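You operate a simulated robot arm through the tools that you are given. There is no shell and no other tool. Be economical: measure what you need, move in short steps, check, and stop when the job is done.

Carry out the task below with a simulated robot arm. There is one attempt and no reset: what you move stays moved.

Task
Tip the white tub through the funnel into the jar and close the jar.
Fine: put the tub back; the funnel swings aside again. Set down upright: what you pick out.

It is judged by the outcome, as a careful person would: the job done as asked, and still so three seconds after it is handed in. It fails if anything else is knocked over, pushed out of place, dropped, spilled or broken.

Robot
A 6-joint arm with a two-finger parallel gripper, fixed in place. Base frame: the origin is at the foot of the arm, x ahead of it, y to its left, z up; the work surface is at about z = 0. Lengths are in mm, angles in rad, forces in N, time in s.
With the tool pointing down near the work surface it reaches from about 140 to 580 mm from the base axis. Its first joint turns from -1.152 to 1.152 rad. Payload 2.1 kg.
The TCP is the grasp point between the finger pads, 30 mm short of the fingertips. In the tool frame z runs along the fingers and y along their closing line. The gripper opens to 94 mm. The fingers are 28 mm wide and 10 mm thick; the gripper's body (50 by 96 mm) begins 55 mm behind the TCP.
Orientation is told as [roll, pitch, yaw] about the base's x, y, z axes, in that order, counted from this pose: with the fingers straight down and closing along the base's y, the tool's x points along the base's -x, its y along +y and its z along -z.

Tools
- The arm moves only by the tool send_rows. Its argument "rows" is a list of rows, each an object (a shift or turn left out is 0, a gripper value left out holds the last) with "dp": the shift along the base's x, y, z in mm, a list of three; "rot": the turn, a rotation vector about the base's x, y, z in rad, a list of three; "hand": the opening in per cent of the stroke, from 0 (shut) to 100 (fully open). In form: [{"dp": [x, y, z], "rot": [ax, ay, az], "hand": hand}, ...]. A call has 1 to 12 rows; each row is the pose to reach, as a shift and turn from the pose commanded when the call began. Each row takes 0.2 s and may step no farther than 50 mm and 0.15 rad from the row before; otherwise, or with a gripper value out of range, the whole call is refused. Where a pose cannot be reached the arm comes as near as it can. A force on the tool above 40 N (or 10 N above the force at the start of the call, whichever is more), or a blocked arm, ends the call early, and 0.2 s more pass. The fingers move at their own pace (about 72 mm/s each) and stop on an object; they squeeze with about 35 N. The grip force told is the motor's: it shows also when the fingers shut on nothing. Time passes only in rows, and 0.2 s behind the last, so rows that repeat a pose let the fingers close. It gives the time, the measured TCP pose, the force on the tool (base axes), the opening and the grip force at its end, in the units of the frame above (readings bear some noise), with the torque about the TCP (base axes, N m) and any sound that the robot's microphone picked up.
- Cameras (640 x 400 px; columns grow to the right, rows downward): "scene" is fixed at [47.7, -361.5, 494]; the picture's right is [0.77, -0.64, 0.00], its down [-0.31, -0.36, -0.88] and it looks along [0.57, 0.67, -0.47] (base axes); focal length 214 px, centre (320, 200). "wrist" rides on the gripper at [76, 14, -103] in the tool frame; the picture's right is [-0.18, 0.98, 0.00], its down [-0.75, -0.14, -0.64] and it looks along [-0.63, -0.12, 0.77] (tool axes); focal length 243 px, centre (320, 200). There is no depth. A picture from a camera that has moved, and an enlarged one, comes with that camera's place and axes in the base frame and with its lens. The place of the scene camera against the robot may be out by one fixed shift of up to 18 mm in any direction.
- snapshot(camera): a new picture of that camera. It takes no simulated time.
- close_up(camera, box): a new picture of the part [left, top, right, bottom] of that camera's present view, enlarged. It takes no simulated time.
- job_done(): hands the job in; it is judged then, once.

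Go step by step. Nothing tells you positions but the pictures and the camera data: compare them with the known pose of the tool, close in by small moves and look again before you grip or let go. The budget is 120 turns and 64 pictures, counting those below and the enlarged ones. Unless the task says otherwise, let go and move clear before handing in, and close with one line.

The tools are called after "Request:" as name(argument=value, ...) on one line, values as JSON. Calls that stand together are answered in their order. send_rows: Moves the arm, as the interface text tells. Its arguments: {"type":"object","properties":{"rows":{"type":"array"}},"required":["rows"]} The other tools are called the same way: snapshot (camera) takes a picture; close_up (camera, box) takes an enlarged picture of a part of a camera's view; job_done () hands the job in.

At the start:

```text
t: 0.0
tool_pos: [251.1, -154.1, 401.3]
tool_rot: [-0.002, -0.001, 0.001]
wrist_force: [0.9, 0.3, -0.1]
torque: [-0.03, -0.01, 0.01]
width: 93.7
grip_force: 0.1
```

scene: 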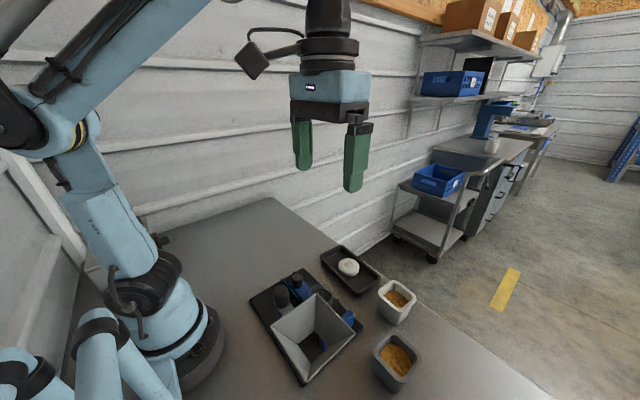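
wrist: 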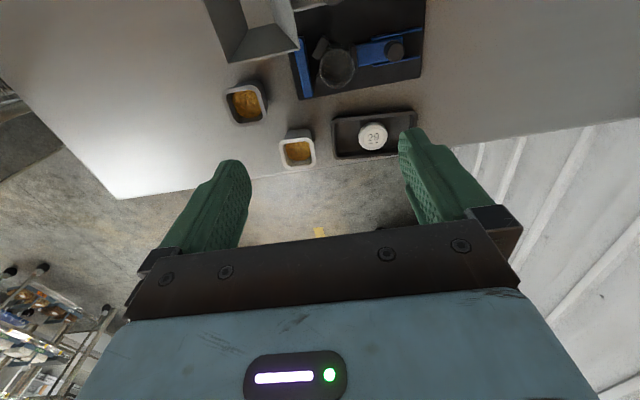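

I see a funnel on a fixture, two tubs with yellow contents (one white, one grey), a jar and a tray with a white lid. I'll look closer first.

Request:
close_up(camera="scene", box=[230, 230, 430, 400])

Request:
close_up(camera="wrist", box=[190, 0, 450, 170])

```text
2.35 times, centred on (330, 315) of scene
camera zoom: at [47.7, -361.5, 494.0], right [0.77, -0.64, 0.0], down [-0.31, -0.36, -0.88], along [0.57, 0.67, -0.47], focal length 505 px, centre (296, -71)
```

zoom: 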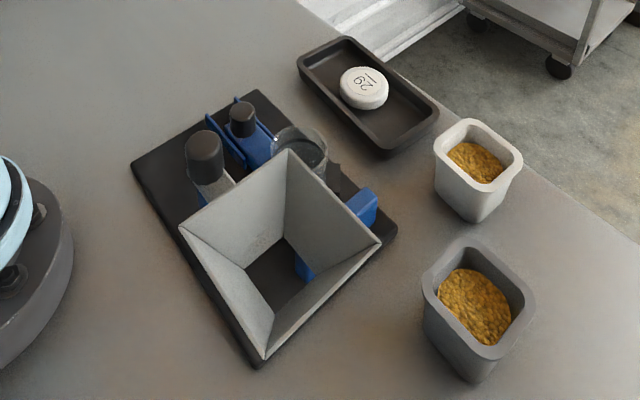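

```text
2.35 times, centred on (320, 85) of wrist
camera zoom: at [175.4, -140.0, 504.2], right [0.18, 0.98, 0.0], down [0.75, -0.14, 0.64], along [0.63, -0.12, -0.77], focal length 571 px, centre (320, 471)
```

zoom: 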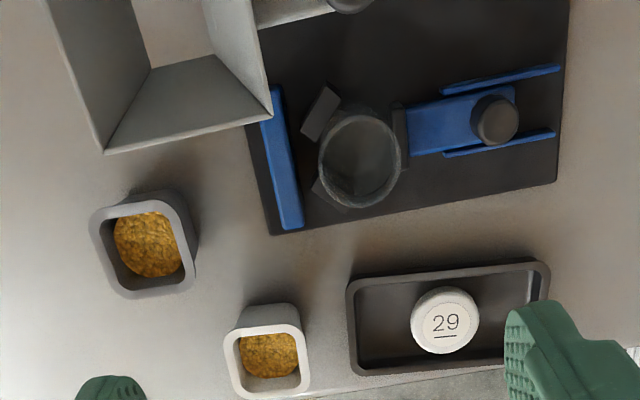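

I need a fuller view of the fixture, so I'll back the camera off.

Request:
send_rows(rows=[{"dp": [-30, 20, 10]}, {"dp": [-60, 40, 20]}, {"dp": [-90, 60, 30]}, {"dp": [-90, 60, 30]}])

Request:
snapshot(camera="wrist")

```text
t: 1.0
tool_pos: [159.8, -94.6, 431.2]
tool_rot: [-0.002, -0.001, 0.001]
wrist_force: [0.2, -0.7, -0.5]
torque: [0.01, 0.0, 0.02]
width: 93.8
grip_force: 0.1
```

```text
59 pictures are left
camera wrist: at [83.5, -81.0, 533.5], right [0.18, 0.98, 0.0], down [0.75, -0.14, 0.64], along [0.63, -0.12, -0.77], focal length 243 px, centre (320, 200)
```

wrist: 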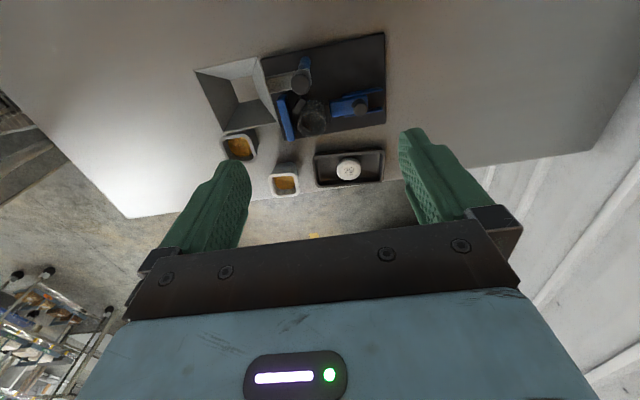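

Request:
close_up(camera="wrist", box=[190, 20, 400, 150])

Request:
close_up(camera="scene", box=[245, 260, 375, 390])

```text
3.05 times, centred on (295, 85) of wrist
camera zoom: at [83.5, -81.0, 533.5], right [0.18, 0.98, 0.0], down [0.75, -0.14, 0.64], along [0.63, -0.12, -0.77], focal length 739 px, centre (396, 550)
```

zoom: 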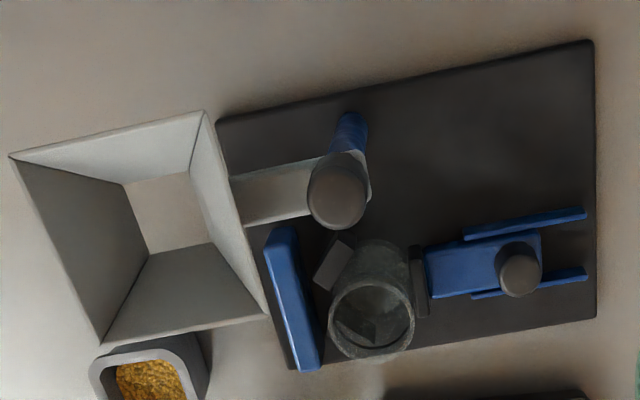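

```text
3.08 times, centred on (310, 325) of scene
camera zoom: at [47.7, -361.5, 494.0], right [0.77, -0.64, 0.0], down [-0.31, -0.36, -0.88], along [0.57, 0.67, -0.47], focal length 660 px, centre (351, -185)
```

zoom: 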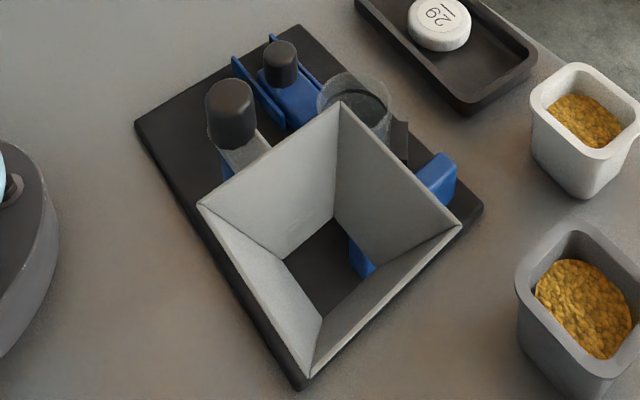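

The fixture has a post with a knob and swing-arm funnel, at about (172,-127), and a jar at about (268,-131). I'll move nearer to see the jar, clamp and funnel heights.

Request:
send_rows(rows=[{"dp": [10, -5, -45]}, {"dp": [20, -10, -90]}, {"dp": [30, -15, -135]}, {"dp": [40, -20, -160]}, {"dp": [40, -20, -160]}])

Request:
close_up(camera="wrist", box=[160, 0, 440, 175])

Request:
snapshot(camera="scene")

```text
t: 2.2
tool_pos: [200.3, -114.3, 271.9]
tool_rot: [-0.003, 0.001, -0.001]
wrist_force: [0.3, -0.4, 0.8]
torque: [0.0, 0.02, -0.02]
width: 94.1
grip_force: 0.1
```

```text
2.29 times, centred on (300, 88) of wrist
camera zoom: at [125.4, -100.1, 374.3], right [0.18, 0.98, 0.0], down [0.75, -0.14, 0.64], along [0.63, -0.12, -0.77], focal length 555 px, centre (366, 457)
```

zoom: 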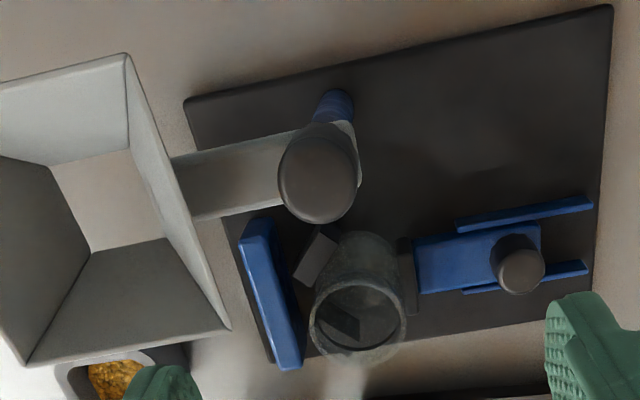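

```text
55 pictures are left
```

scene: 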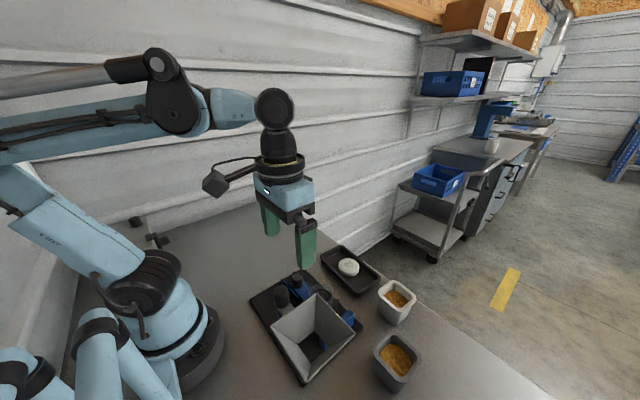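

Pivot knob at about (172,-127), funnel arm toward -y, jar in +x direction, so the swing is +90° about z. I'll turn the gripper -90° so its fingers straddle the knob and then twist it.

Request:
send_rows(rows=[{"dp": [-5, -2, -5], "rot": [0, 0, -0.143]}, {"dp": [-8, -4, -10], "rot": [0, 0, -0.286]}, {"dp": [-11, -5, -15], "rot": [0, 0, -0.429]}, {"dp": [-14, -6, -20], "rot": [0, 0, -0.572]}, {"dp": [-17, -7, -25], "rot": [0, 0, -0.714]}, {"dp": [-20, -8, -30], "rot": [0, 0, -0.857]}, {"dp": [-23, -9, -35], "rot": [0, 0, -1.0]}, {"dp": [-26, -10, -40], "rot": [0, 0, -1.143]}, {"dp": [-28, -12, -42], "rot": [0, 0, -1.286]}, {"dp": [-28, -12, -42], "rot": [0, 0, -1.429]}, {"dp": [-28, -12, -42], "rot": [0, 0, -1.571]}, {"dp": [-28, -12, -42], "rot": [0, 0, -1.571]}])

Request:
snapshot(camera="wrist")

Request:
close_up(camera="scene", box=[200, 160, 400, 400])

```text
t: 4.8
tool_pos: [173.2, -126.6, 228.3]
tool_rot: [-0.001, 0.001, -1.574]
wrist_force: [-0.4, 0.5, 0.3]
torque: [0.02, -0.01, -0.01]
width: 94.1
grip_force: 0.1
```

```text
54 pictures are left
camera wrist: at [188.1, -50.7, 331.6], right [0.98, -0.19, 0.0], down [-0.14, -0.75, 0.64], along [-0.12, -0.63, -0.77], focal length 243 px, centre (320, 200)
```

wrist: 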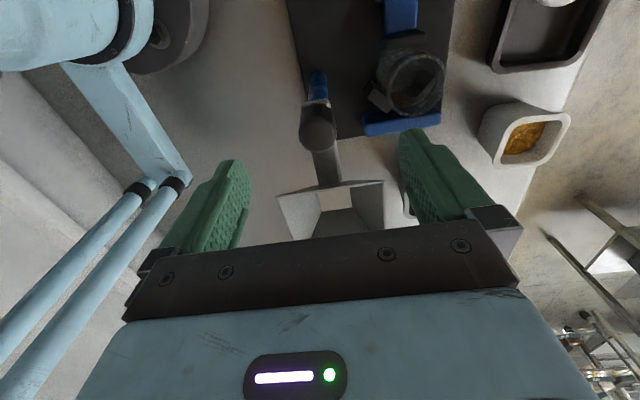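

```text
1.67 times, centred on (300, 280) of scene
camera zoom: at [47.7, -361.5, 494.0], right [0.77, -0.64, 0.0], down [-0.31, -0.36, -0.88], along [0.57, 0.67, -0.47], focal length 358 px, centre (353, 67)
```

zoom: 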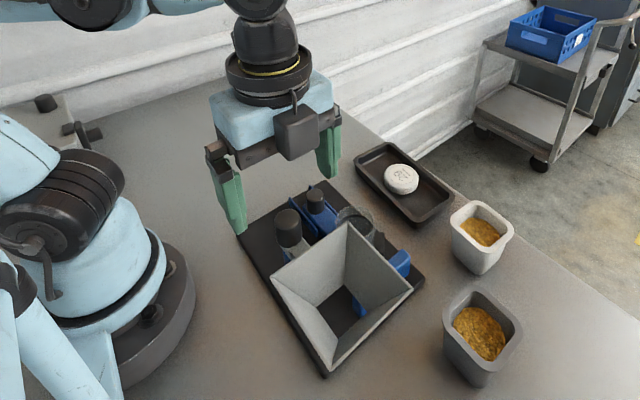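

The knob top is at about z=164, (172,-125). I'll descend around it.

Request:
send_rows(rows=[{"dp": [-1, 1, -30]}, {"dp": [-1, 1, -55]}, {"dp": [-1, 1, -77]}, {"dp": [-1, 1, -77]}])

Request:
snapshot(camera="wrist")

Request:
close_up(camera="scene", box=[220, 230, 380, 390])

```text
t: 5.8
tool_pos: [171.3, -124.6, 152.6]
tool_rot: [-0.001, 0.0, -1.572]
wrist_force: [0.3, 0.0, -0.1]
torque: [0.01, 0.02, 0.0]
width: 93.8
grip_force: 0.1
```

```text
52 pictures are left
camera wrist: at [185.2, -49.0, 254.8], right [0.98, -0.18, 0.0], down [-0.14, -0.75, 0.64], along [-0.12, -0.63, -0.77], focal length 243 px, centre (320, 200)
```

wrist: 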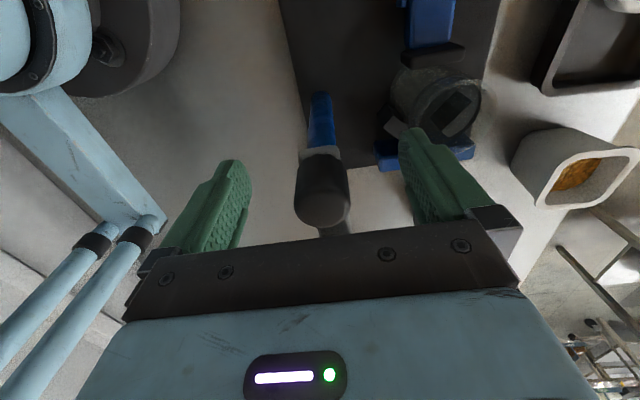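

```text
2.50 times, centred on (300, 310) of scene
camera zoom: at [47.7, -361.5, 494.0], right [0.77, -0.64, 0.0], down [-0.31, -0.36, -0.88], along [0.57, 0.67, -0.47], focal length 536 px, centre (370, -75)
```

zoom: 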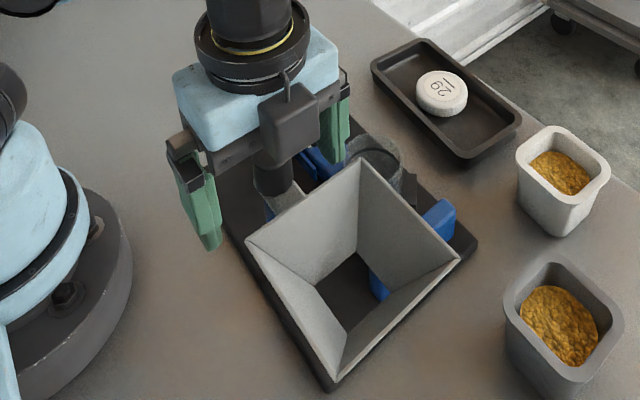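

Request:
send_rows(rows=[{"hand": 50}, {"hand": 25}, {"hand": 10}, {"hand": 10}, {"hand": 10}, {"hand": 10}])

```text
t: 7.2
tool_pos: [171.0, -125.7, 153.0]
tool_rot: [0.001, -0.001, -1.569]
wrist_force: [13.4, -1.0, 1.1]
torque: [-0.12, -0.22, 0.01]
width: 27.2
grip_force: 35.2
```

Gripped the 27 mm knob, with a slight side load toward +x. I'll ease that and try a small turn.

Request:
send_rows(rows=[{"dp": [1.5, 0, 0]}, {"dp": [1.5, 0, 0], "rot": [0, 0, 0.1]}, {"dp": [1.5, 0, 0], "rot": [0, 0, 0.2]}, {"dp": [1.5, 0, 0], "rot": [0, 0, 0.2]}])

Request:
snapshot(camera="scene")

```text
t: 8.2
tool_pos: [170.9, -124.4, 153.4]
tool_rot: [-0.011, 0.001, -1.372]
wrist_force: [-6.6, -0.1, -0.5]
torque: [-0.14, -1.07, 0.02]
width: 27.2
grip_force: 34.8
stopped in row 4: the force on the tool passed its limit at 42 N (the readings are from after the stop); the commanded pose is now the measured one
```

```text
50 pictures are left
```

scene: 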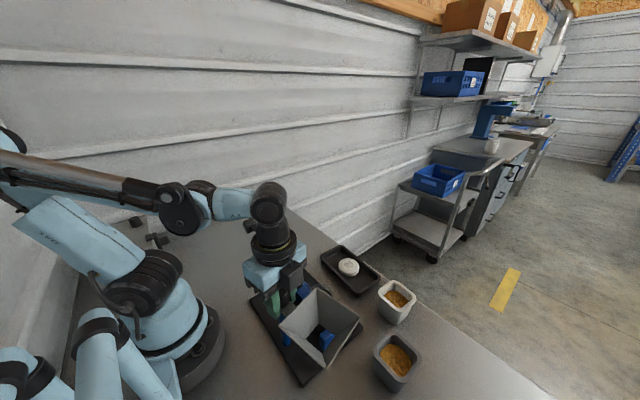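

The funnel is swinging with the knob and needs almost no torque. I'll continue in small steps and watch the side load.

Request:
send_rows(rows=[{"dp": [0, 0, 0], "rot": [0, 0, 0.1]}, {"dp": [0, 0, 0], "rot": [0, 0, 0.2]}, {"rot": [0, 0, 0.3]}])

```text
t: 8.9
tool_pos: [173.2, -125.5, 151.7]
tool_rot: [-0.011, 0.002, -1.071]
wrist_force: [-8.9, -8.8, 0.3]
torque: [0.89, 0.01, -0.06]
width: 27.4
grip_force: 35.2
```

Request:
send_rows(rows=[{"dp": [-0.3, -0.3, 0], "rot": [0.005, 0, 0.1]}, {"dp": [-0.3, -0.3, 0], "rot": [0.01, 0, 0.2]}, {"dp": [-0.3, -0.3, 0], "rot": [0.01, 0, 0.3]}, {"dp": [-0.3, -0.3, 0], "rot": [0.01, 0, 0.4]}])

```text
t: 9.9
tool_pos: [172.7, -125.3, 153.5]
tool_rot: [-0.006, 0.01, -0.671]
wrist_force: [-15.5, -4.5, 6.9]
torque: [-0.2, -0.98, -0.02]
width: 26.9
grip_force: 35.9
```

Request:
send_rows(rows=[{"dp": [-0.5, -0.2, 0], "rot": [0, -0.01, 0.1]}, {"dp": [-0.5, -0.2, 0], "rot": [0, -0.01, 0.2]}, {"dp": [-0.5, -0.2, 0], "rot": [0, -0.01, 0.3]}, {"dp": [-0.5, -0.2, 0], "rot": [0, -0.01, 0.4]}, {"dp": [-0.5, -0.2, 0], "rot": [0, -0.01, 0.4]}])

Request:
close_up(camera="scene", box=[220, 230, 420, 390])

Request:
snapshot(camera="wrist")

```text
t: 11.2
tool_pos: [171.5, -124.9, 151.6]
tool_rot: [0.0, 0.001, -0.268]
wrist_force: [-7.5, -7.0, 0.5]
torque: [0.07, 0.94, 0.01]
width: 26.8
grip_force: 35.2
```

```text
2.50 times, centred on (320, 310) of scene
camera zoom: at [47.8, -361.5, 494.0], right [0.77, -0.64, 0.0], down [-0.31, -0.36, -0.88], along [0.57, 0.67, -0.47], focal length 536 px, centre (320, -75)
```

zoom: 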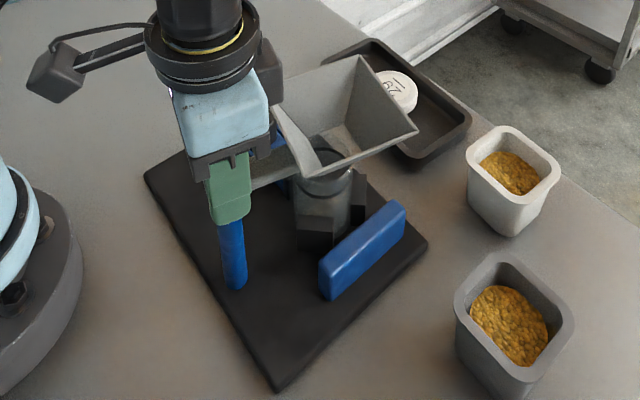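

```text
48 pictures are left
camera wrist: at [101.2, -91.5, 255.5], right [0.44, 0.9, 0.0], down [0.69, -0.34, 0.64], along [0.58, -0.28, -0.77], focal length 243 px, centre (320, 200)
```

wrist: 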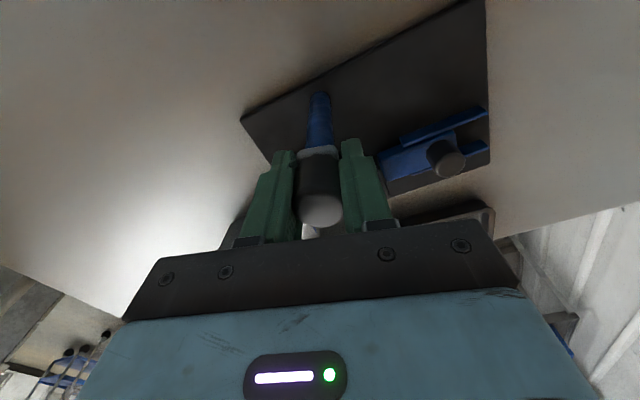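

The funnel is nearly over the jar. I'll turn the rest of the way gently.

Request:
send_rows(rows=[{"dp": [-0.3, -0.2, 0], "rot": [0, 0, 0.07]}, {"dp": [-0.3, -0.2, 0], "rot": [0, 0, 0.14]}, {"dp": [-0.3, -0.2, 0], "rot": [0, 0, 0.2]}, {"dp": [-0.3, -0.2, 0], "rot": [0, 0, 0.25]}, {"dp": [-0.3, -0.2, 0], "rot": [0, 0, 0.25]}])

Request:
close_up(camera="scene", box=[220, 230, 420, 390])

```text
t: 12.3
tool_pos: [171.4, -126.0, 153.0]
tool_rot: [0.002, -0.001, -0.02]
wrist_force: [-7.7, -1.0, 0.5]
torque: [-0.04, -0.44, 0.06]
width: 27.1
grip_force: 35.0
```

```text
2.50 times, centred on (320, 310) of scene
camera zoom: at [47.7, -361.5, 494.0], right [0.77, -0.64, 0.0], down [-0.31, -0.36, -0.88], along [0.57, 0.67, -0.47], focal length 536 px, centre (320, -75)
```

zoom: 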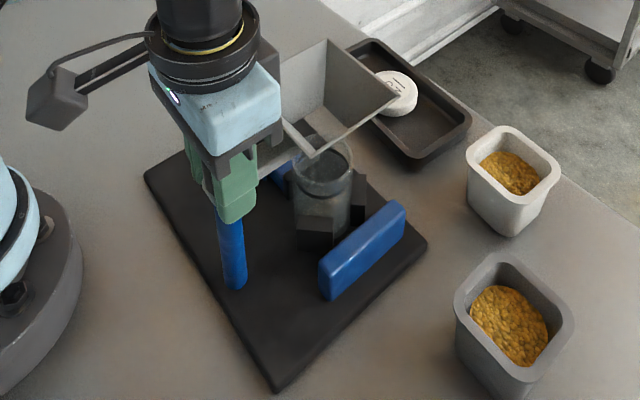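

By my geometry the funnel centre (263,-128) is now over the jar (264,-130). I'll release, rise, and check the alignment.

Request:
send_rows(rows=[{"hand": 40}, {"hand": 70}, {"hand": 70}, {"dp": [0, 0, 40], "hand": 70}, {"dp": [0, 0, 80]}, {"dp": [-15, 0, 120]}, {"dp": [-25, 0, 150]}, {"dp": [-25, 0, 150]}])

Request:
snapshot(camera="wrist")

Request:
close_up(camera="scene", box=[270, 230, 370, 330])

```text
t: 14.2
tool_pos: [145.8, -126.7, 304.3]
tool_rot: [0.001, 0.002, -0.022]
wrist_force: [0.3, 0.2, 0.2]
torque: [0.0, 0.04, 0.0]
width: 65.7
grip_force: 0.0
```

```text
46 pictures are left
camera wrist: at [69.5, -110.9, 406.4], right [0.2, 0.98, 0.0], down [0.75, -0.16, 0.64], along [0.63, -0.13, -0.77], focal length 243 px, centre (320, 200)
```

wrist: 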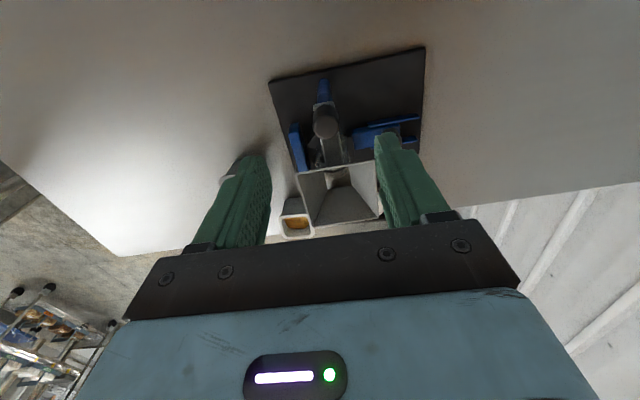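

```text
4.00 times, centred on (320, 280) of scene
camera zoom: at [47.7, -361.5, 494.0], right [0.77, -0.64, 0.0], down [-0.31, -0.36, -0.88], along [0.57, 0.67, -0.47], focal length 858 px, centre (320, -120)
```

zoom: 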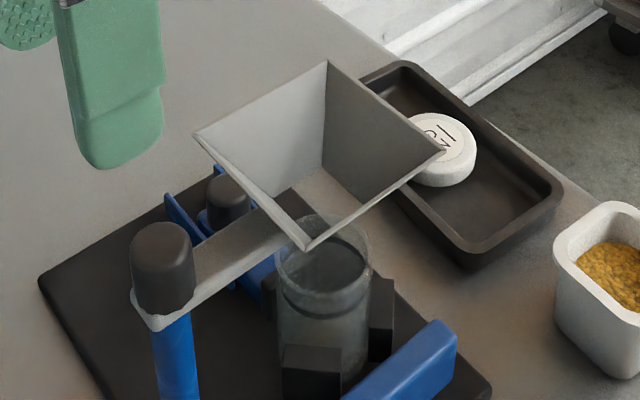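

The funnel sits with its outlet at about z=126 above the jar rim at about z=87. Alignment matters, so I'll tilt the wrist camera to look straight down through it.

Request:
send_rows(rows=[{"dp": [20, -3, 0], "rot": [0, 0.14, 0]}, {"dp": [44, -6, 0], "rot": [0, 0.28, 0]}, {"dp": [66, -9, 0], "rot": [0, 0.42, 0]}, {"dp": [88, -12, 0], "rot": [0, 0.56, 0]}, {"dp": [110, -15, 0], "rot": [0, 0.686, 0]}, {"dp": [110, -15, 0], "rot": [0, 0.686, 0]}])

Request:
snapshot(camera="wrist")

```text
t: 15.6
tool_pos: [223.8, -144.0, 303.7]
tool_rot: [-0.017, 0.492, -0.026]
wrist_force: [0.6, -0.2, 0.1]
torque: [0.01, 0.01, -0.01]
width: 65.8
grip_force: 0.1
out of reach, approached as far as the arm can: row 4, 5, 6
```

```text
44 pictures are left
camera wrist: at [205.0, -127.8, 429.0], right [0.18, 0.98, -0.1], down [0.96, -0.15, 0.21], along [0.19, -0.14, -0.97], focal length 243 px, centre (320, 200)
```

wrist: 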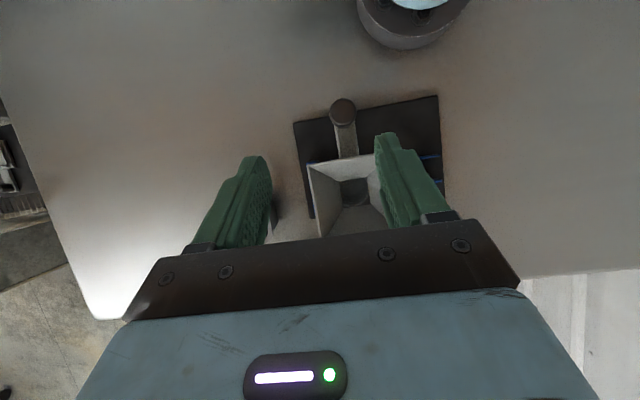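

Request:
close_up(camera="wrist", box=[280, 80, 440, 240])

```text
2.50 times, centred on (360, 160) of wrist
camera zoom: at [205.0, -127.8, 429.0], right [0.18, 0.98, -0.1], down [0.96, -0.15, 0.21], along [0.19, -0.14, -0.97], focal length 606 px, centre (220, 300)
```

zoom: 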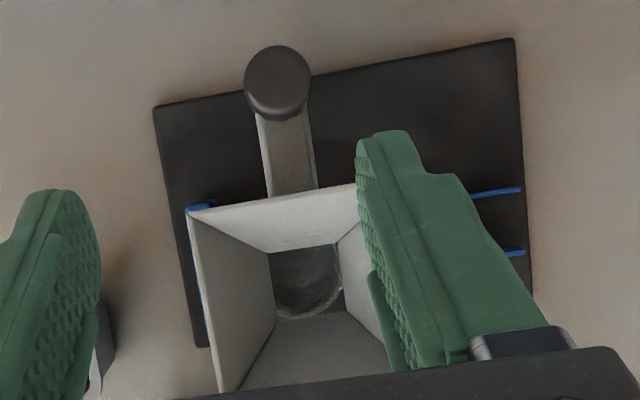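

The outlet sits at about (262,-126.6) and the jar at (264,-130), so about 3.5 mm off. I'll go back, regrip the knob and trim the swing by about -0.035 rad.

Request:
send_rows(rows=[{"dp": [-15, 3, 0], "rot": [0, -0.14, 0]}, {"dp": [-30, 6, 0], "rot": [0, -0.28, 0]}, {"dp": [-45, 9, 0], "rot": [0, -0.42, 0]}, {"dp": [-60, 12, 0], "rot": [0, -0.49, 0]}, {"dp": [-60, 12, 0], "rot": [0, -0.49, 0]}])

```text
t: 16.8
tool_pos: [164.2, -132.1, 301.4]
tool_rot: [-0.009, -0.002, -0.022]
wrist_force: [-0.5, -0.4, 0.2]
torque: [0.02, -0.01, 0.0]
width: 65.7
grip_force: 0.0
```

Request:
send_rows(rows=[{"dp": [7.3, 6.6, -40], "rot": [0.009, 0, 0]}, {"dp": [7.3, 6.6, -80], "rot": [0.009, 0, 0]}, {"dp": [7.3, 6.6, -120], "rot": [0.009, 0, 0]}, {"dp": [7.3, 6.6, -148.5], "rot": [0.009, 0, 0]}, {"dp": [7.3, 6.6, -148.5], "rot": [0.009, 0, 0]}, {"dp": [7.3, 6.6, -148.5], "rot": [0.009, 0, 0], "hand": 15}, {"dp": [7.3, 6.6, -148.5], "rot": [0.009, 0, 0], "hand": 15}, {"dp": [7.3, 6.6, -148.5], "rot": [0.009, 0, 0], "hand": 15}, {"dp": [7.3, 6.6, -148.5], "rot": [0.009, 0, 0], "hand": 15}])

```text
t: 18.8
tool_pos: [169.3, -127.0, 155.3]
tool_rot: [0.0, 0.002, -0.021]
wrist_force: [-6.5, 9.1, -0.7]
torque: [0.13, -0.2, 0.08]
width: 27.1
grip_force: 34.9
```

Request:
send_rows(rows=[{"dp": [0, 0.3, 0], "rot": [0, 0, -0.02]}, {"dp": [0, 0.3, 0], "rot": [0, 0, -0.037]}, {"dp": [0, 0.3, 0], "rot": [0, 0, -0.037]}, {"dp": [0, 0.3, 0], "rot": [0, 0, -0.037]}])

```text
t: 19.8
tool_pos: [170.5, -125.5, 154.8]
tool_rot: [-0.001, 0.002, -0.06]
wrist_force: [-25.9, -4.8, 15.6]
torque: [0.15, -0.36, 0.05]
width: 27.0
grip_force: 34.9
```

Request:
send_rows(rows=[{"hand": 40}, {"hand": 55}, {"hand": 55}, {"dp": [0, 0, 40]}, {"dp": [0, 0, 80]}, {"dp": [0, 0, 120]}, {"dp": [0, 0, 150]}, {"dp": [15, -5, 150], "rot": [0, 0.14, 0.02]}, {"dp": [30, -10, 150], "rot": [0, 0.28, 0.04]}, {"dp": [45, -15, 150], "rot": [0, 0.4, 0.06]}, {"dp": [52, -20, 150], "rot": [0, 0.48, 0.06], "hand": 100}, {"dp": [52, -20, 150], "rot": [0, 0.48, 0.06], "hand": 100}])

Request:
close_up(camera="wrist", box=[280, 80, 440, 240])

```text
t: 22.4
tool_pos: [222.8, -147.2, 304.8]
tool_rot: [-0.013, 0.479, -0.001]
wrist_force: [0.3, -0.1, 0.3]
torque: [-0.02, -0.01, 0.01]
width: 93.9
grip_force: 0.0
```

```text
2.50 times, centred on (360, 160) of wrist
camera zoom: at [202.8, -130.6, 430.6], right [0.16, 0.98, -0.1], down [0.97, -0.13, 0.22], along [0.21, -0.13, -0.97], focal length 606 px, centre (220, 300)
```

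zoom: 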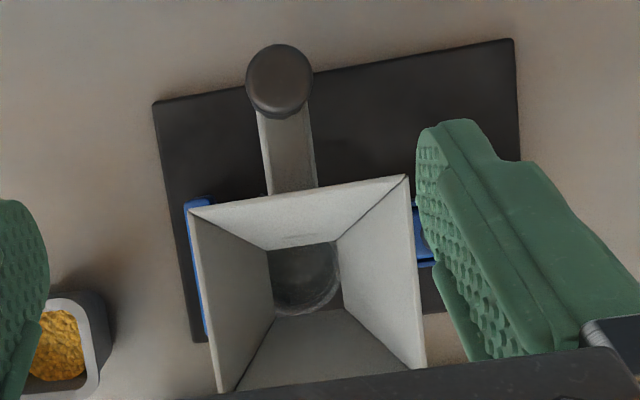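

Request:
close_up(camera="wrist", box=[340, 135, 380, 170])

Request:
close_up(camera="scene", box=[270, 230, 370, 330])

```text
11.43 times, centred on (360, 152) of wrist
camera zoom: at [202.8, -130.6, 430.6], right [0.16, 0.98, -0.1], down [0.97, -0.13, 0.22], along [0.21, -0.13, -0.97], focal length 2773 px, centre (-137, 743)
```

zoom: 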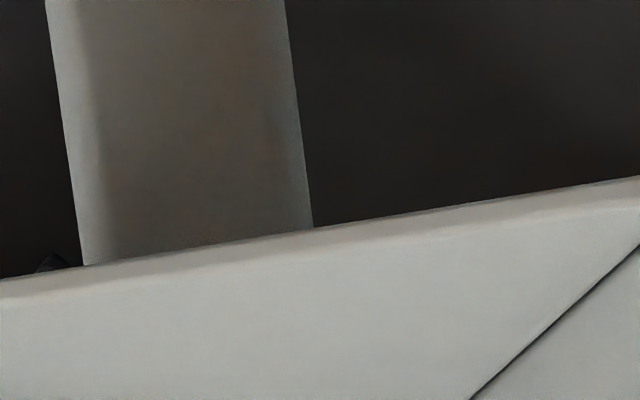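

```text
4.00 times, centred on (320, 280) of scene
camera zoom: at [47.8, -361.5, 494.0], right [0.77, -0.64, 0.0], down [-0.31, -0.36, -0.88], along [0.57, 0.67, -0.47], focal length 858 px, centre (320, -120)
```

zoom: 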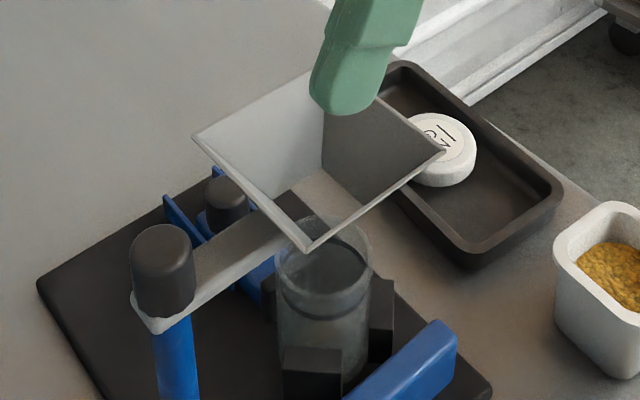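

Request:
close_up(camera="wrist", box=[322, 172, 386, 212])

```text
10.00 times, centred on (354, 192) of wrist
camera zoom: at [202.8, -130.6, 430.6], right [0.16, 0.98, -0.1], down [0.97, -0.13, 0.22], along [0.21, -0.13, -0.97], focal length 2426 px, centre (-20, 280)
```

zoom: 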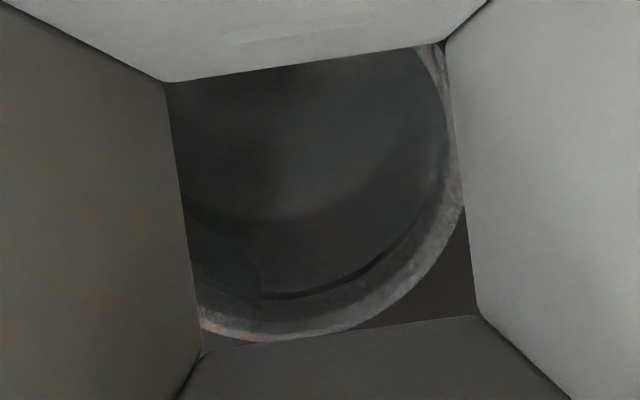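

The outlet is still about 5 mm to +y of the jar centre, so the trim didn't take. I'll regrip the knob, turn it further, and check before releasing.

Request:
send_rows(rows=[{"dp": [-15, 5, 0], "rot": [0, -0.14, 0]}, {"dp": [-30, 12, 0], "rot": [0, -0.28, 0]}, {"dp": [-45, 17, 0], "rot": [0.005, -0.42, 0]}, {"dp": [-51.5, 21.5, 0], "rot": [0.01, -0.48, 0]}, {"dp": [-51.5, 21.5, -40], "rot": [0.01, -0.48, 0]}, {"dp": [-51.5, 21.5, -80], "rot": [0.01, -0.48, 0], "hand": 60}, {"dp": [-51.5, 21.5, -120], "rot": [0.01, -0.48, 0]}, {"dp": [-51.5, 21.5, -151], "rot": [0.01, -0.48, 0]}, {"dp": [-51.5, 21.5, -151], "rot": [0.01, -0.48, 0], "hand": 15}, {"dp": [-51.5, 21.5, -151], "rot": [0.01, -0.48, 0]}, {"dp": [-51.5, 21.5, -151], "rot": [0.01, -0.48, 0]}, {"dp": [-51.5, 21.5, -151], "rot": [0.01, -0.48, 0]}])

```text
t: 24.9
tool_pos: [170.0, -123.9, 153.6]
tool_rot: [-0.008, 0.0, 0.002]
wrist_force: [-16.1, -15.3, -0.2]
torque: [0.5, 0.24, -0.22]
width: 27.1
grip_force: 35.3
```

Request:
send_rows(rows=[{"dp": [-0.3, -0.5, 0], "rot": [0, 0, -0.03]}, {"dp": [-0.3, -0.5, 0], "rot": [0, 0, -0.06]}, {"dp": [-0.3, -0.5, 0], "rot": [0, 0, -0.06]}])

Request:
close_up(camera="scene", box=[270, 230, 370, 330])

```text
t: 25.8
tool_pos: [170.7, -124.4, 155.1]
tool_rot: [-0.005, 0.001, -0.058]
wrist_force: [-8.4, -8.1, -0.4]
torque: [0.24, 0.75, 0.05]
width: 27.0
grip_force: 35.6
```

```text
4.00 times, centred on (320, 280) of scene
camera zoom: at [47.8, -361.5, 494.0], right [0.77, -0.64, 0.0], down [-0.31, -0.36, -0.88], along [0.57, 0.67, -0.47], focal length 858 px, centre (320, -120)
```

zoom: 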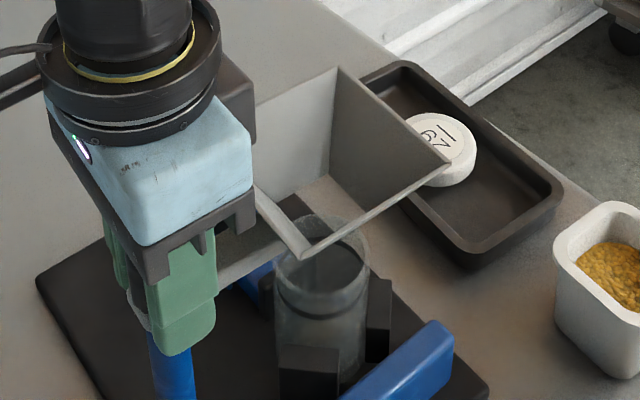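

The funnel turned this time. I'll release and check it stays.

Request:
send_rows(rows=[{"hand": 18}, {"hand": 25}, {"hand": 40}, {"hand": 55}, {"hand": 55}])

Request:
close_up(camera="scene", box=[270, 230, 370, 330])

```text
t: 26.9
tool_pos: [170.6, -124.2, 154.3]
tool_rot: [-0.005, -0.002, -0.058]
wrist_force: [0.1, -0.5, -0.6]
torque: [0.02, 0.02, -0.01]
width: 51.9
grip_force: 0.1
```

```text
4.00 times, centred on (320, 280) of scene
camera zoom: at [47.7, -361.5, 494.0], right [0.77, -0.64, 0.0], down [-0.31, -0.36, -0.88], along [0.57, 0.67, -0.47], focal length 858 px, centre (320, -120)
```

zoom: 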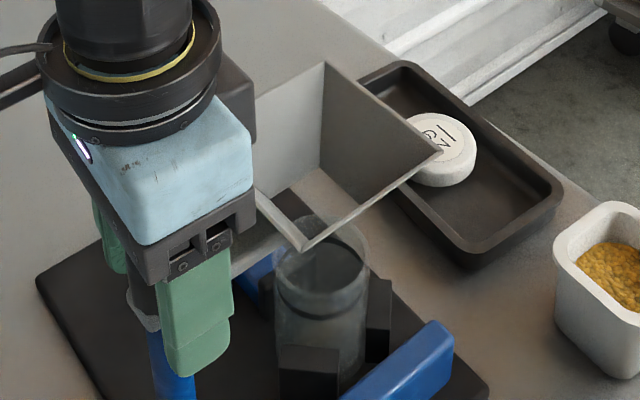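

Request:
send_rows(rows=[{"dp": [0, 0, 40]}, {"dp": [0, 0, 80]}, {"dp": [0, 0, 120]}, {"dp": [0, 0, 150]}, {"dp": [15, -5, 150], "rot": [0, 0.14, 0.02]}, {"dp": [30, -10, 150], "rot": [0, 0.28, 0.04]}, {"dp": [45, -15, 150], "rot": [0, 0.4, 0.06]}, {"dp": [52, -20, 150], "rot": [0, 0.48, 0.06], "hand": 100}, {"dp": [52, -20, 150], "rot": [0, 0.48, 0.06], "hand": 100}])

Request:
close_up(camera="wrist", box=[322, 172, 386, 212])

Request:
close_up(camera="wrist", box=[280, 80, 440, 240])

```text
t: 28.9
tool_pos: [222.7, -144.7, 303.4]
tool_rot: [-0.018, 0.481, 0.002]
wrist_force: [-0.6, -0.3, 0.7]
torque: [0.03, 0.0, 0.02]
width: 93.8
grip_force: 0.1
```

```text
10.00 times, centred on (354, 192) of wrist
camera zoom: at [202.6, -129.0, 429.1], right [0.15, 0.98, -0.1], down [0.97, -0.13, 0.22], along [0.21, -0.13, -0.97], focal length 2426 px, centre (-20, 280)
```

zoom: 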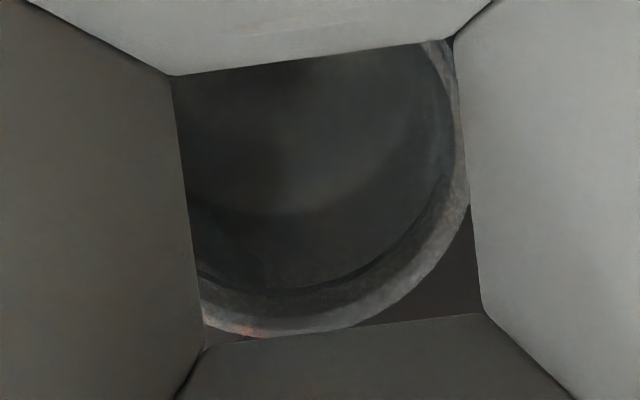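

```text
2.50 times, centred on (360, 160) of wrist
camera zoom: at [202.6, -129.0, 429.1], right [0.15, 0.98, -0.1], down [0.97, -0.13, 0.22], along [0.21, -0.13, -0.97], focal length 606 px, centre (220, 300)
```

zoom: 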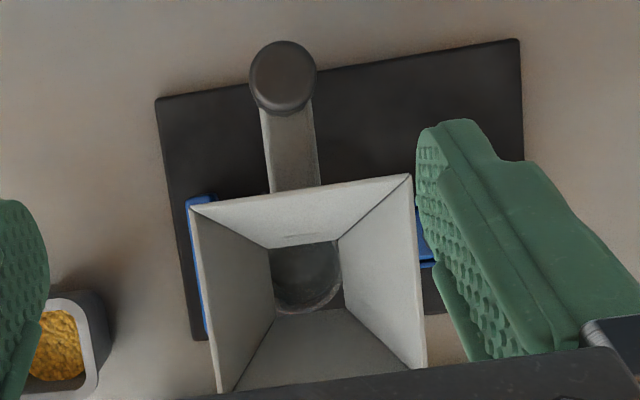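

The funnel sprang back to the same spot, so it has some detent or elasticity. I'll test with a larger turn to see where it rests.

Request:
send_rows(rows=[{"dp": [-15, 5, 0], "rot": [0, -0.14, 0]}, {"dp": [-30, 11, 0], "rot": [0, -0.28, 0]}, {"dp": [-45, 15, 0], "rot": [0.01, -0.42, 0]}, {"dp": [-51.5, 19, 0], "rot": [0.015, -0.48, 0]}, {"dp": [-51.5, 19, -40], "rot": [0.015, -0.48, 0]}, {"dp": [-51.5, 19, -80], "rot": [0.015, -0.48, 0], "hand": 60}, {"dp": [-51.5, 19, -120], "rot": [0.015, -0.48, 0]}, {"dp": [-51.5, 19, -150], "rot": [0.015, -0.48, 0]}, {"dp": [-51.5, 19, -150], "rot": [0.015, -0.48, 0], "hand": 15}, {"dp": [-51.5, 19, -150], "rot": [0.015, -0.48, 0]}, {"dp": [-51.5, 19, -150], "rot": [0.015, -0.48, 0]}, {"dp": [-51.5, 19, -150], "rot": [0.015, -0.48, 0]}])

Request:
send_rows(rows=[{"dp": [0, -0.3, 0], "rot": [0, 0, -0.03]}, {"dp": [0, -0.3, 0], "rot": [0, 0, -0.06]}, {"dp": [0, -0.3, 0], "rot": [0, 0, -0.06]}])

Request:
send_rows(rows=[{"rot": [0, 0, -0.03]}, {"rot": [0, 0, -0.07]}, {"rot": [0, 0, -0.07]}])

Request:
send_rows(rows=[{"hand": 18}, {"hand": 25}, {"hand": 40}, {"hand": 55}, {"hand": 55}])

Request:
close_up(camera="scene", box=[270, 230, 370, 330])

```text
t: 31.6
tool_pos: [171.8, -124.1, 153.1]
tool_rot: [-0.004, 0.0, 0.004]
wrist_force: [-4.1, -6.0, 0.0]
torque: [0.05, 0.16, -0.02]
width: 27.4
grip_force: 35.0
```

```text
t: 32.4
tool_pos: [172.1, -123.8, 153.7]
tool_rot: [0.0, 0.001, -0.056]
wrist_force: [-6.9, 15.4, 3.3]
torque: [0.4, -0.6, 0.01]
width: 27.3
grip_force: 35.0
```

```text
t: 33.1
tool_pos: [171.6, -125.9, 152.9]
tool_rot: [-0.003, -0.001, -0.128]
wrist_force: [-3.3, 17.1, 1.2]
torque: [0.56, 0.05, -0.05]
width: 27.2
grip_force: 35.0
```

```text
t: 34.4
tool_pos: [172.1, -126.0, 153.3]
tool_rot: [-0.004, -0.001, -0.128]
wrist_force: [-0.3, -0.9, -0.8]
torque: [0.0, 0.04, 0.03]
width: 51.5
grip_force: 0.1
```

```text
4.00 times, centred on (320, 280) of scene
camera zoom: at [47.7, -361.5, 494.0], right [0.77, -0.64, 0.0], down [-0.31, -0.36, -0.88], along [0.57, 0.67, -0.47], focal length 858 px, centre (320, -120)
```

zoom: 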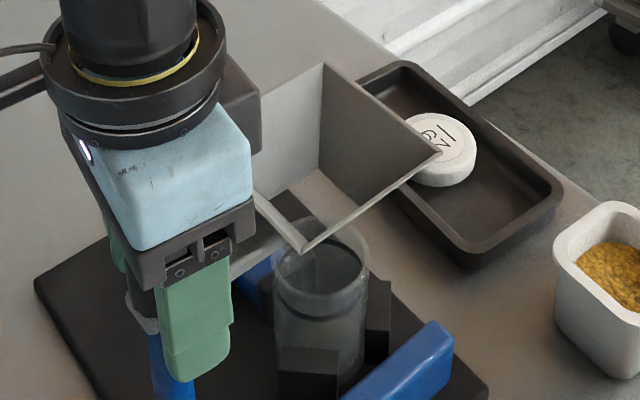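

The funnel has a definite detent at 90°, so this is its intended position and I'll accept it. Next I'll rise and rehearse, empty-handed and high up, a side-pour orientation with the fingers heading -y, to see what the wrist can do.

Request:
send_rows(rows=[{"dp": [0, 0, 45]}, {"dp": [0, 0, 90]}, {"dp": [0, 0, 130], "hand": 100}, {"dp": [30, 5, 165], "rot": [0, 0, -0.14]}, {"dp": [50, 5, 165], "rot": [0, 0, -0.28]}, {"dp": [70, 5, 165], "rot": [0, 0, -0.42]}, {"dp": [91, 5, 165], "rot": [0, 0, -0.56]}, {"dp": [91, 5, 165], "rot": [0, 0, -0.7]}, {"dp": [91, 5, 165], "rot": [0, 0, -0.84]}, {"dp": [91, 5, 165], "rot": [0, 0, -0.98]}, {"dp": [91, 5, 165], "rot": [0, 0, -1.12]}, {"dp": [91, 5, 165], "rot": [0, 0, -1.26]}])

Request:
send_rows(rows=[{"rot": [0, 0, -0.14]}, {"rot": [0, 0, -0.183]}, {"rot": [0, 0, -0.183]}])

Request:
send_rows(rows=[{"rot": [-0.14, 0, 0]}, {"rot": [-0.28, 0, 0]}, {"rot": [-0.42, 0, 0]}, {"rot": [-0.56, 0, 0]}, {"rot": [-0.7, 0, 0]}, {"rot": [-0.84, 0, 0]}, {"rot": [-0.98, 0, 0]}, {"rot": [-1.05, 0, 0]}, {"rot": [-1.05, 0, 0]}])

```text
t: 37.0
tool_pos: [262.0, -121.5, 318.2]
tool_rot: [-0.004, -0.002, -1.388]
wrist_force: [0.5, -0.5, -0.8]
torque: [0.03, -0.04, 0.0]
width: 94.1
grip_force: 0.0
```

```text
t: 37.8
tool_pos: [262.9, -121.6, 318.2]
tool_rot: [-0.003, -0.002, -1.57]
wrist_force: [0.7, 0.0, -0.6]
torque: [-0.04, -0.04, -0.04]
width: 94.0
grip_force: 0.0
```

```text
t: 39.8
tool_pos: [262.3, -120.5, 319.4]
tool_rot: [-0.005, -1.052, -1.57]
wrist_force: [-0.7, -0.3, -0.3]
torque: [-0.02, 0.0, 0.01]
width: 93.8
grip_force: 0.1
```

Request:
send_rows(rows=[{"rot": [0, 0.14, 0]}, {"rot": [0, 0.28, 0]}, {"rot": [0, 0.42, 0]}, {"rot": [0, 0.56, 0]}, {"rot": [0, 0.7, 0]}, {"rot": [0, 0.84, 0]}, {"rot": [0, 0.98, 0]}, {"rot": [0, 1.12, 0]}, {"rot": [0, 1.26, 0]}, {"rot": [0, 1.4, 0]}, {"rot": [0, 1.54, 0]}, {"rot": [0, 1.68, 0]}])

Request:
send_rows(rows=[{"rot": [0, 0.14, 0]}, {"rot": [0, 0.28, 0]}, {"rot": [0, 0.42, 0]}, {"rot": [0, 0.42, 0]}])

Request:
snapshot(camera="scene")

```text
t: 42.4
tool_pos: [263.9, -196.8, 317.5]
tool_rot: [-1.631, 0.097, -0.519]
wrist_force: [-0.1, 0.3, 0.3]
torque: [0.02, -0.04, 0.02]
width: 93.8
grip_force: 0.2
out of reach, approached as far as the arm can: row 5, 6, 7, 8, 9, 10, 11, 12
```

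```text
t: 43.4
tool_pos: [264.0, -197.5, 317.9]
tool_rot: [-1.858, 0.455, -0.587]
wrist_force: [-0.2, -0.3, 0.9]
torque: [-0.01, -0.02, 0.02]
width: 94.1
grip_force: 0.2
```

```text
33 pictures are left
```

scene: 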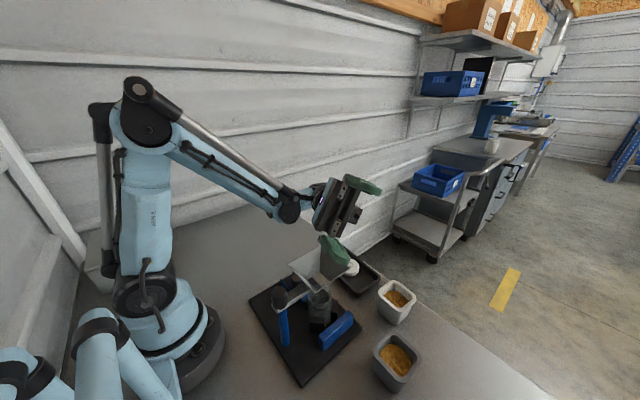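

Rolling about the heading goes out of reach. A better option is to grip the tub top-down with the fingers closing along x and camera side up, then tilt about the x axis so it pours past the palm. I'll first return to vertical.

Request:
send_rows(rows=[{"dp": [0, 0, 5], "rot": [0.13, -0.064, 0]}, {"dp": [0, 5, 10], "rot": [0.26, -0.128, 0]}, {"dp": [0, 10, 10], "rot": [0.39, -0.193, 0]}, {"dp": [0, 15, 10], "rot": [0.52, -0.257, 0]}, {"dp": [0, 20, 10], "rot": [0.65, -0.321, 0]}, {"dp": [0, 25, 10], "rot": [0.78, -0.386, 0]}, {"dp": [0, 30, 10], "rot": [0.91, -0.45, 0]}, {"dp": [0, 35, 10], "rot": [1.04, -0.514, 0]}, {"dp": [0, 40, 10], "rot": [1.17, -0.579, 0]}, {"dp": [0, 45, 10], "rot": [1.3, -0.643, 0]}, {"dp": [0, 50, 10], "rot": [1.43, -0.707, 0]}, {"dp": [0, 55, 10], "rot": [1.56, -0.771, 0]}])

```text
t: 46.0
tool_pos: [263.4, -141.8, 327.4]
tool_rot: [-0.076, 0.038, 0.01]
wrist_force: [0.5, 0.4, 0.6]
torque: [0.03, 0.02, 0.0]
width: 93.8
grip_force: 0.0
```

Back nearly vertical at yaw about 0. I'll level out and turn to yaw +1.57.

Request:
send_rows(rows=[{"rot": [0.076, -0.038, 0], "dp": [0, 16, 0]}, {"rot": [0.076, -0.038, 0], "dp": [0, 16, 0]}])

Request:
send_rows(rows=[{"rot": [0, 0, 0.14]}, {"rot": [0, 0, 0.28]}, {"rot": [0, 0, 0.42]}, {"rot": [0, 0, 0.56]}, {"rot": [0, 0, 0.7]}, {"rot": [0, 0, 0.84]}, {"rot": [0, 0, 0.98]}, {"rot": [0, 0, 1.12]}, {"rot": [0, 0, 1.26]}, {"rot": [0, 0, 1.4]}, {"rot": [0, 0, 1.5]}, {"rot": [0, 0, 1.56]}])

Request:
send_rows(rows=[{"rot": [-0.14, 0, 0]}, {"rot": [-0.28, 0, 0]}, {"rot": [-0.42, 0, 0]}, {"rot": [-0.56, 0, 0]}, {"rot": [-0.7, 0, 0]}, {"rot": [-0.84, 0, 0]}, {"rot": [-0.98, 0, 0]}, {"rot": [-1.12, 0, 0]}, {"rot": [-1.26, 0, 0]}, {"rot": [-1.4, 0, 0]}, {"rot": [-1.54, 0, 0]}, {"rot": [-1.68, 0, 0]}])

Request:
send_rows(rows=[{"rot": [-0.14, 0, 0]}, {"rot": [-0.28, 0, 0]}, {"rot": [-0.42, 0, 0]}, {"rot": [-0.56, 0, 0]}, {"rot": [-0.56, 0, 0]}])

Request:
snapshot(camera="scene")

```text
t: 46.5
tool_pos: [263.0, -127.7, 328.2]
tool_rot: [-0.001, -0.003, 0.012]
wrist_force: [-0.5, -0.2, -0.4]
torque: [-0.01, 0.02, -0.01]
width: 93.8
grip_force: 0.0
```

```text
t: 49.1
tool_pos: [264.5, -124.6, 328.9]
tool_rot: [-0.004, -0.001, 1.573]
wrist_force: [-1.1, -0.6, 0.1]
torque: [-0.03, -0.02, 0.0]
width: 93.8
grip_force: 0.1
```

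```text
t: 51.8
tool_pos: [263.4, -126.0, 327.9]
tool_rot: [3.133, 1.461, -1.575]
wrist_force: [-1.2, -1.0, -0.4]
torque: [-0.01, -0.03, 0.02]
width: 93.8
grip_force: 0.1
```

```text
t: 53.0
tool_pos: [263.1, -126.4, 327.9]
tool_rot: [3.137, 0.899, -1.573]
wrist_force: [-0.1, -0.1, 0.2]
torque: [0.03, 0.0, -0.01]
width: 94.3
grip_force: 0.1
```

```text
32 pictures are left
```

scene: 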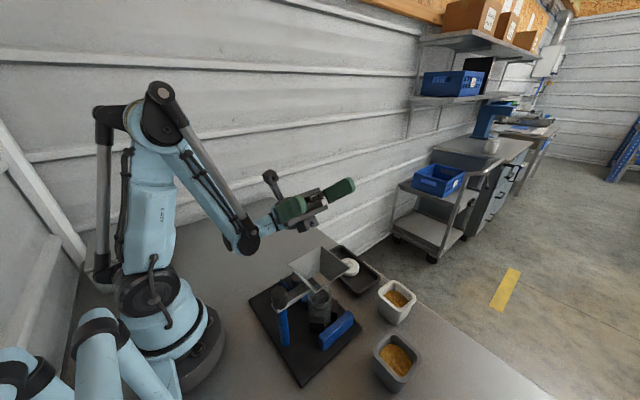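

The full pour tilt of about 128° is reachable this way. I'll return upright and move above the white tub.

Request:
send_rows(rows=[{"rot": [0.148, 0, 0]}, {"rot": [0.296, 0, 0]}, {"rot": [0.444, 0, 0]}, {"rot": [0.592, 0, 0]}, {"rot": [0.74, 0, 0]}, {"rot": [0.888, 0, 0]}, {"rot": [1.036, 0, 0]}, {"rot": [1.184, 0, 0]}, {"rot": [1.332, 0, 0]}, {"rot": [1.48, 0, 0]}, {"rot": [1.628, 0, 0]}, {"rot": [1.776, 0, 0]}])

Request:
send_rows(rows=[{"rot": [0.148, 0, 0]}, {"rot": [0.296, 0, 0]}, {"rot": [0.444, 0, 0]}, {"rot": [0.464, 0, 0], "dp": [35, -25, 0]}, {"rot": [0.464, 0, 0], "dp": [70, -50, 0]}, {"rot": [0.464, 0, 0], "dp": [105, -77, 0]}, {"rot": [0.464, 0, 0], "dp": [138, -103, -40]}, {"rot": [0.464, 0, 0], "dp": [138, -103, -85]}, {"rot": [0.464, 0, 0], "dp": [138, -103, -128]}, {"rot": [0.464, 0, 0], "dp": [138, -103, -128]}])

Request:
snapshot(camera="wrist")

Request:
close_up(camera="scene", box=[330, 220, 450, 340])

```text
t: 55.5
tool_pos: [264.5, -125.5, 328.8]
tool_rot: [-0.004, 0.461, 1.572]
wrist_force: [0.0, 0.5, -0.1]
torque: [0.02, 0.0, 0.02]
width: 94.4
grip_force: 0.0
```

```text
refused: row 7 steps farther than a row can; nothing moved
```

```text
31 pictures are left
camera wrist: at [249.1, -149.1, 453.3], right [-0.98, 0.16, -0.09], down [0.14, 0.96, 0.24], along [0.12, 0.23, -0.97], focal length 243 px, centre (320, 200)
```

wrist: 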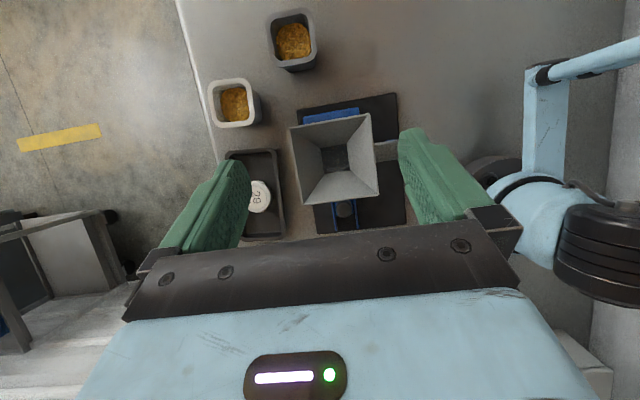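

```text
3.33 times, centred on (390, 280) of scene
camera zoom: at [47.7, -361.5, 494.0], right [0.77, -0.64, 0.0], down [-0.31, -0.36, -0.88], along [0.57, 0.67, -0.47], focal length 715 px, centre (87, -67)
```

zoom: 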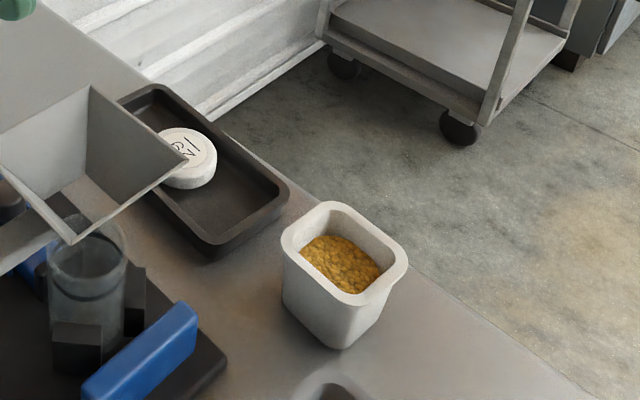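

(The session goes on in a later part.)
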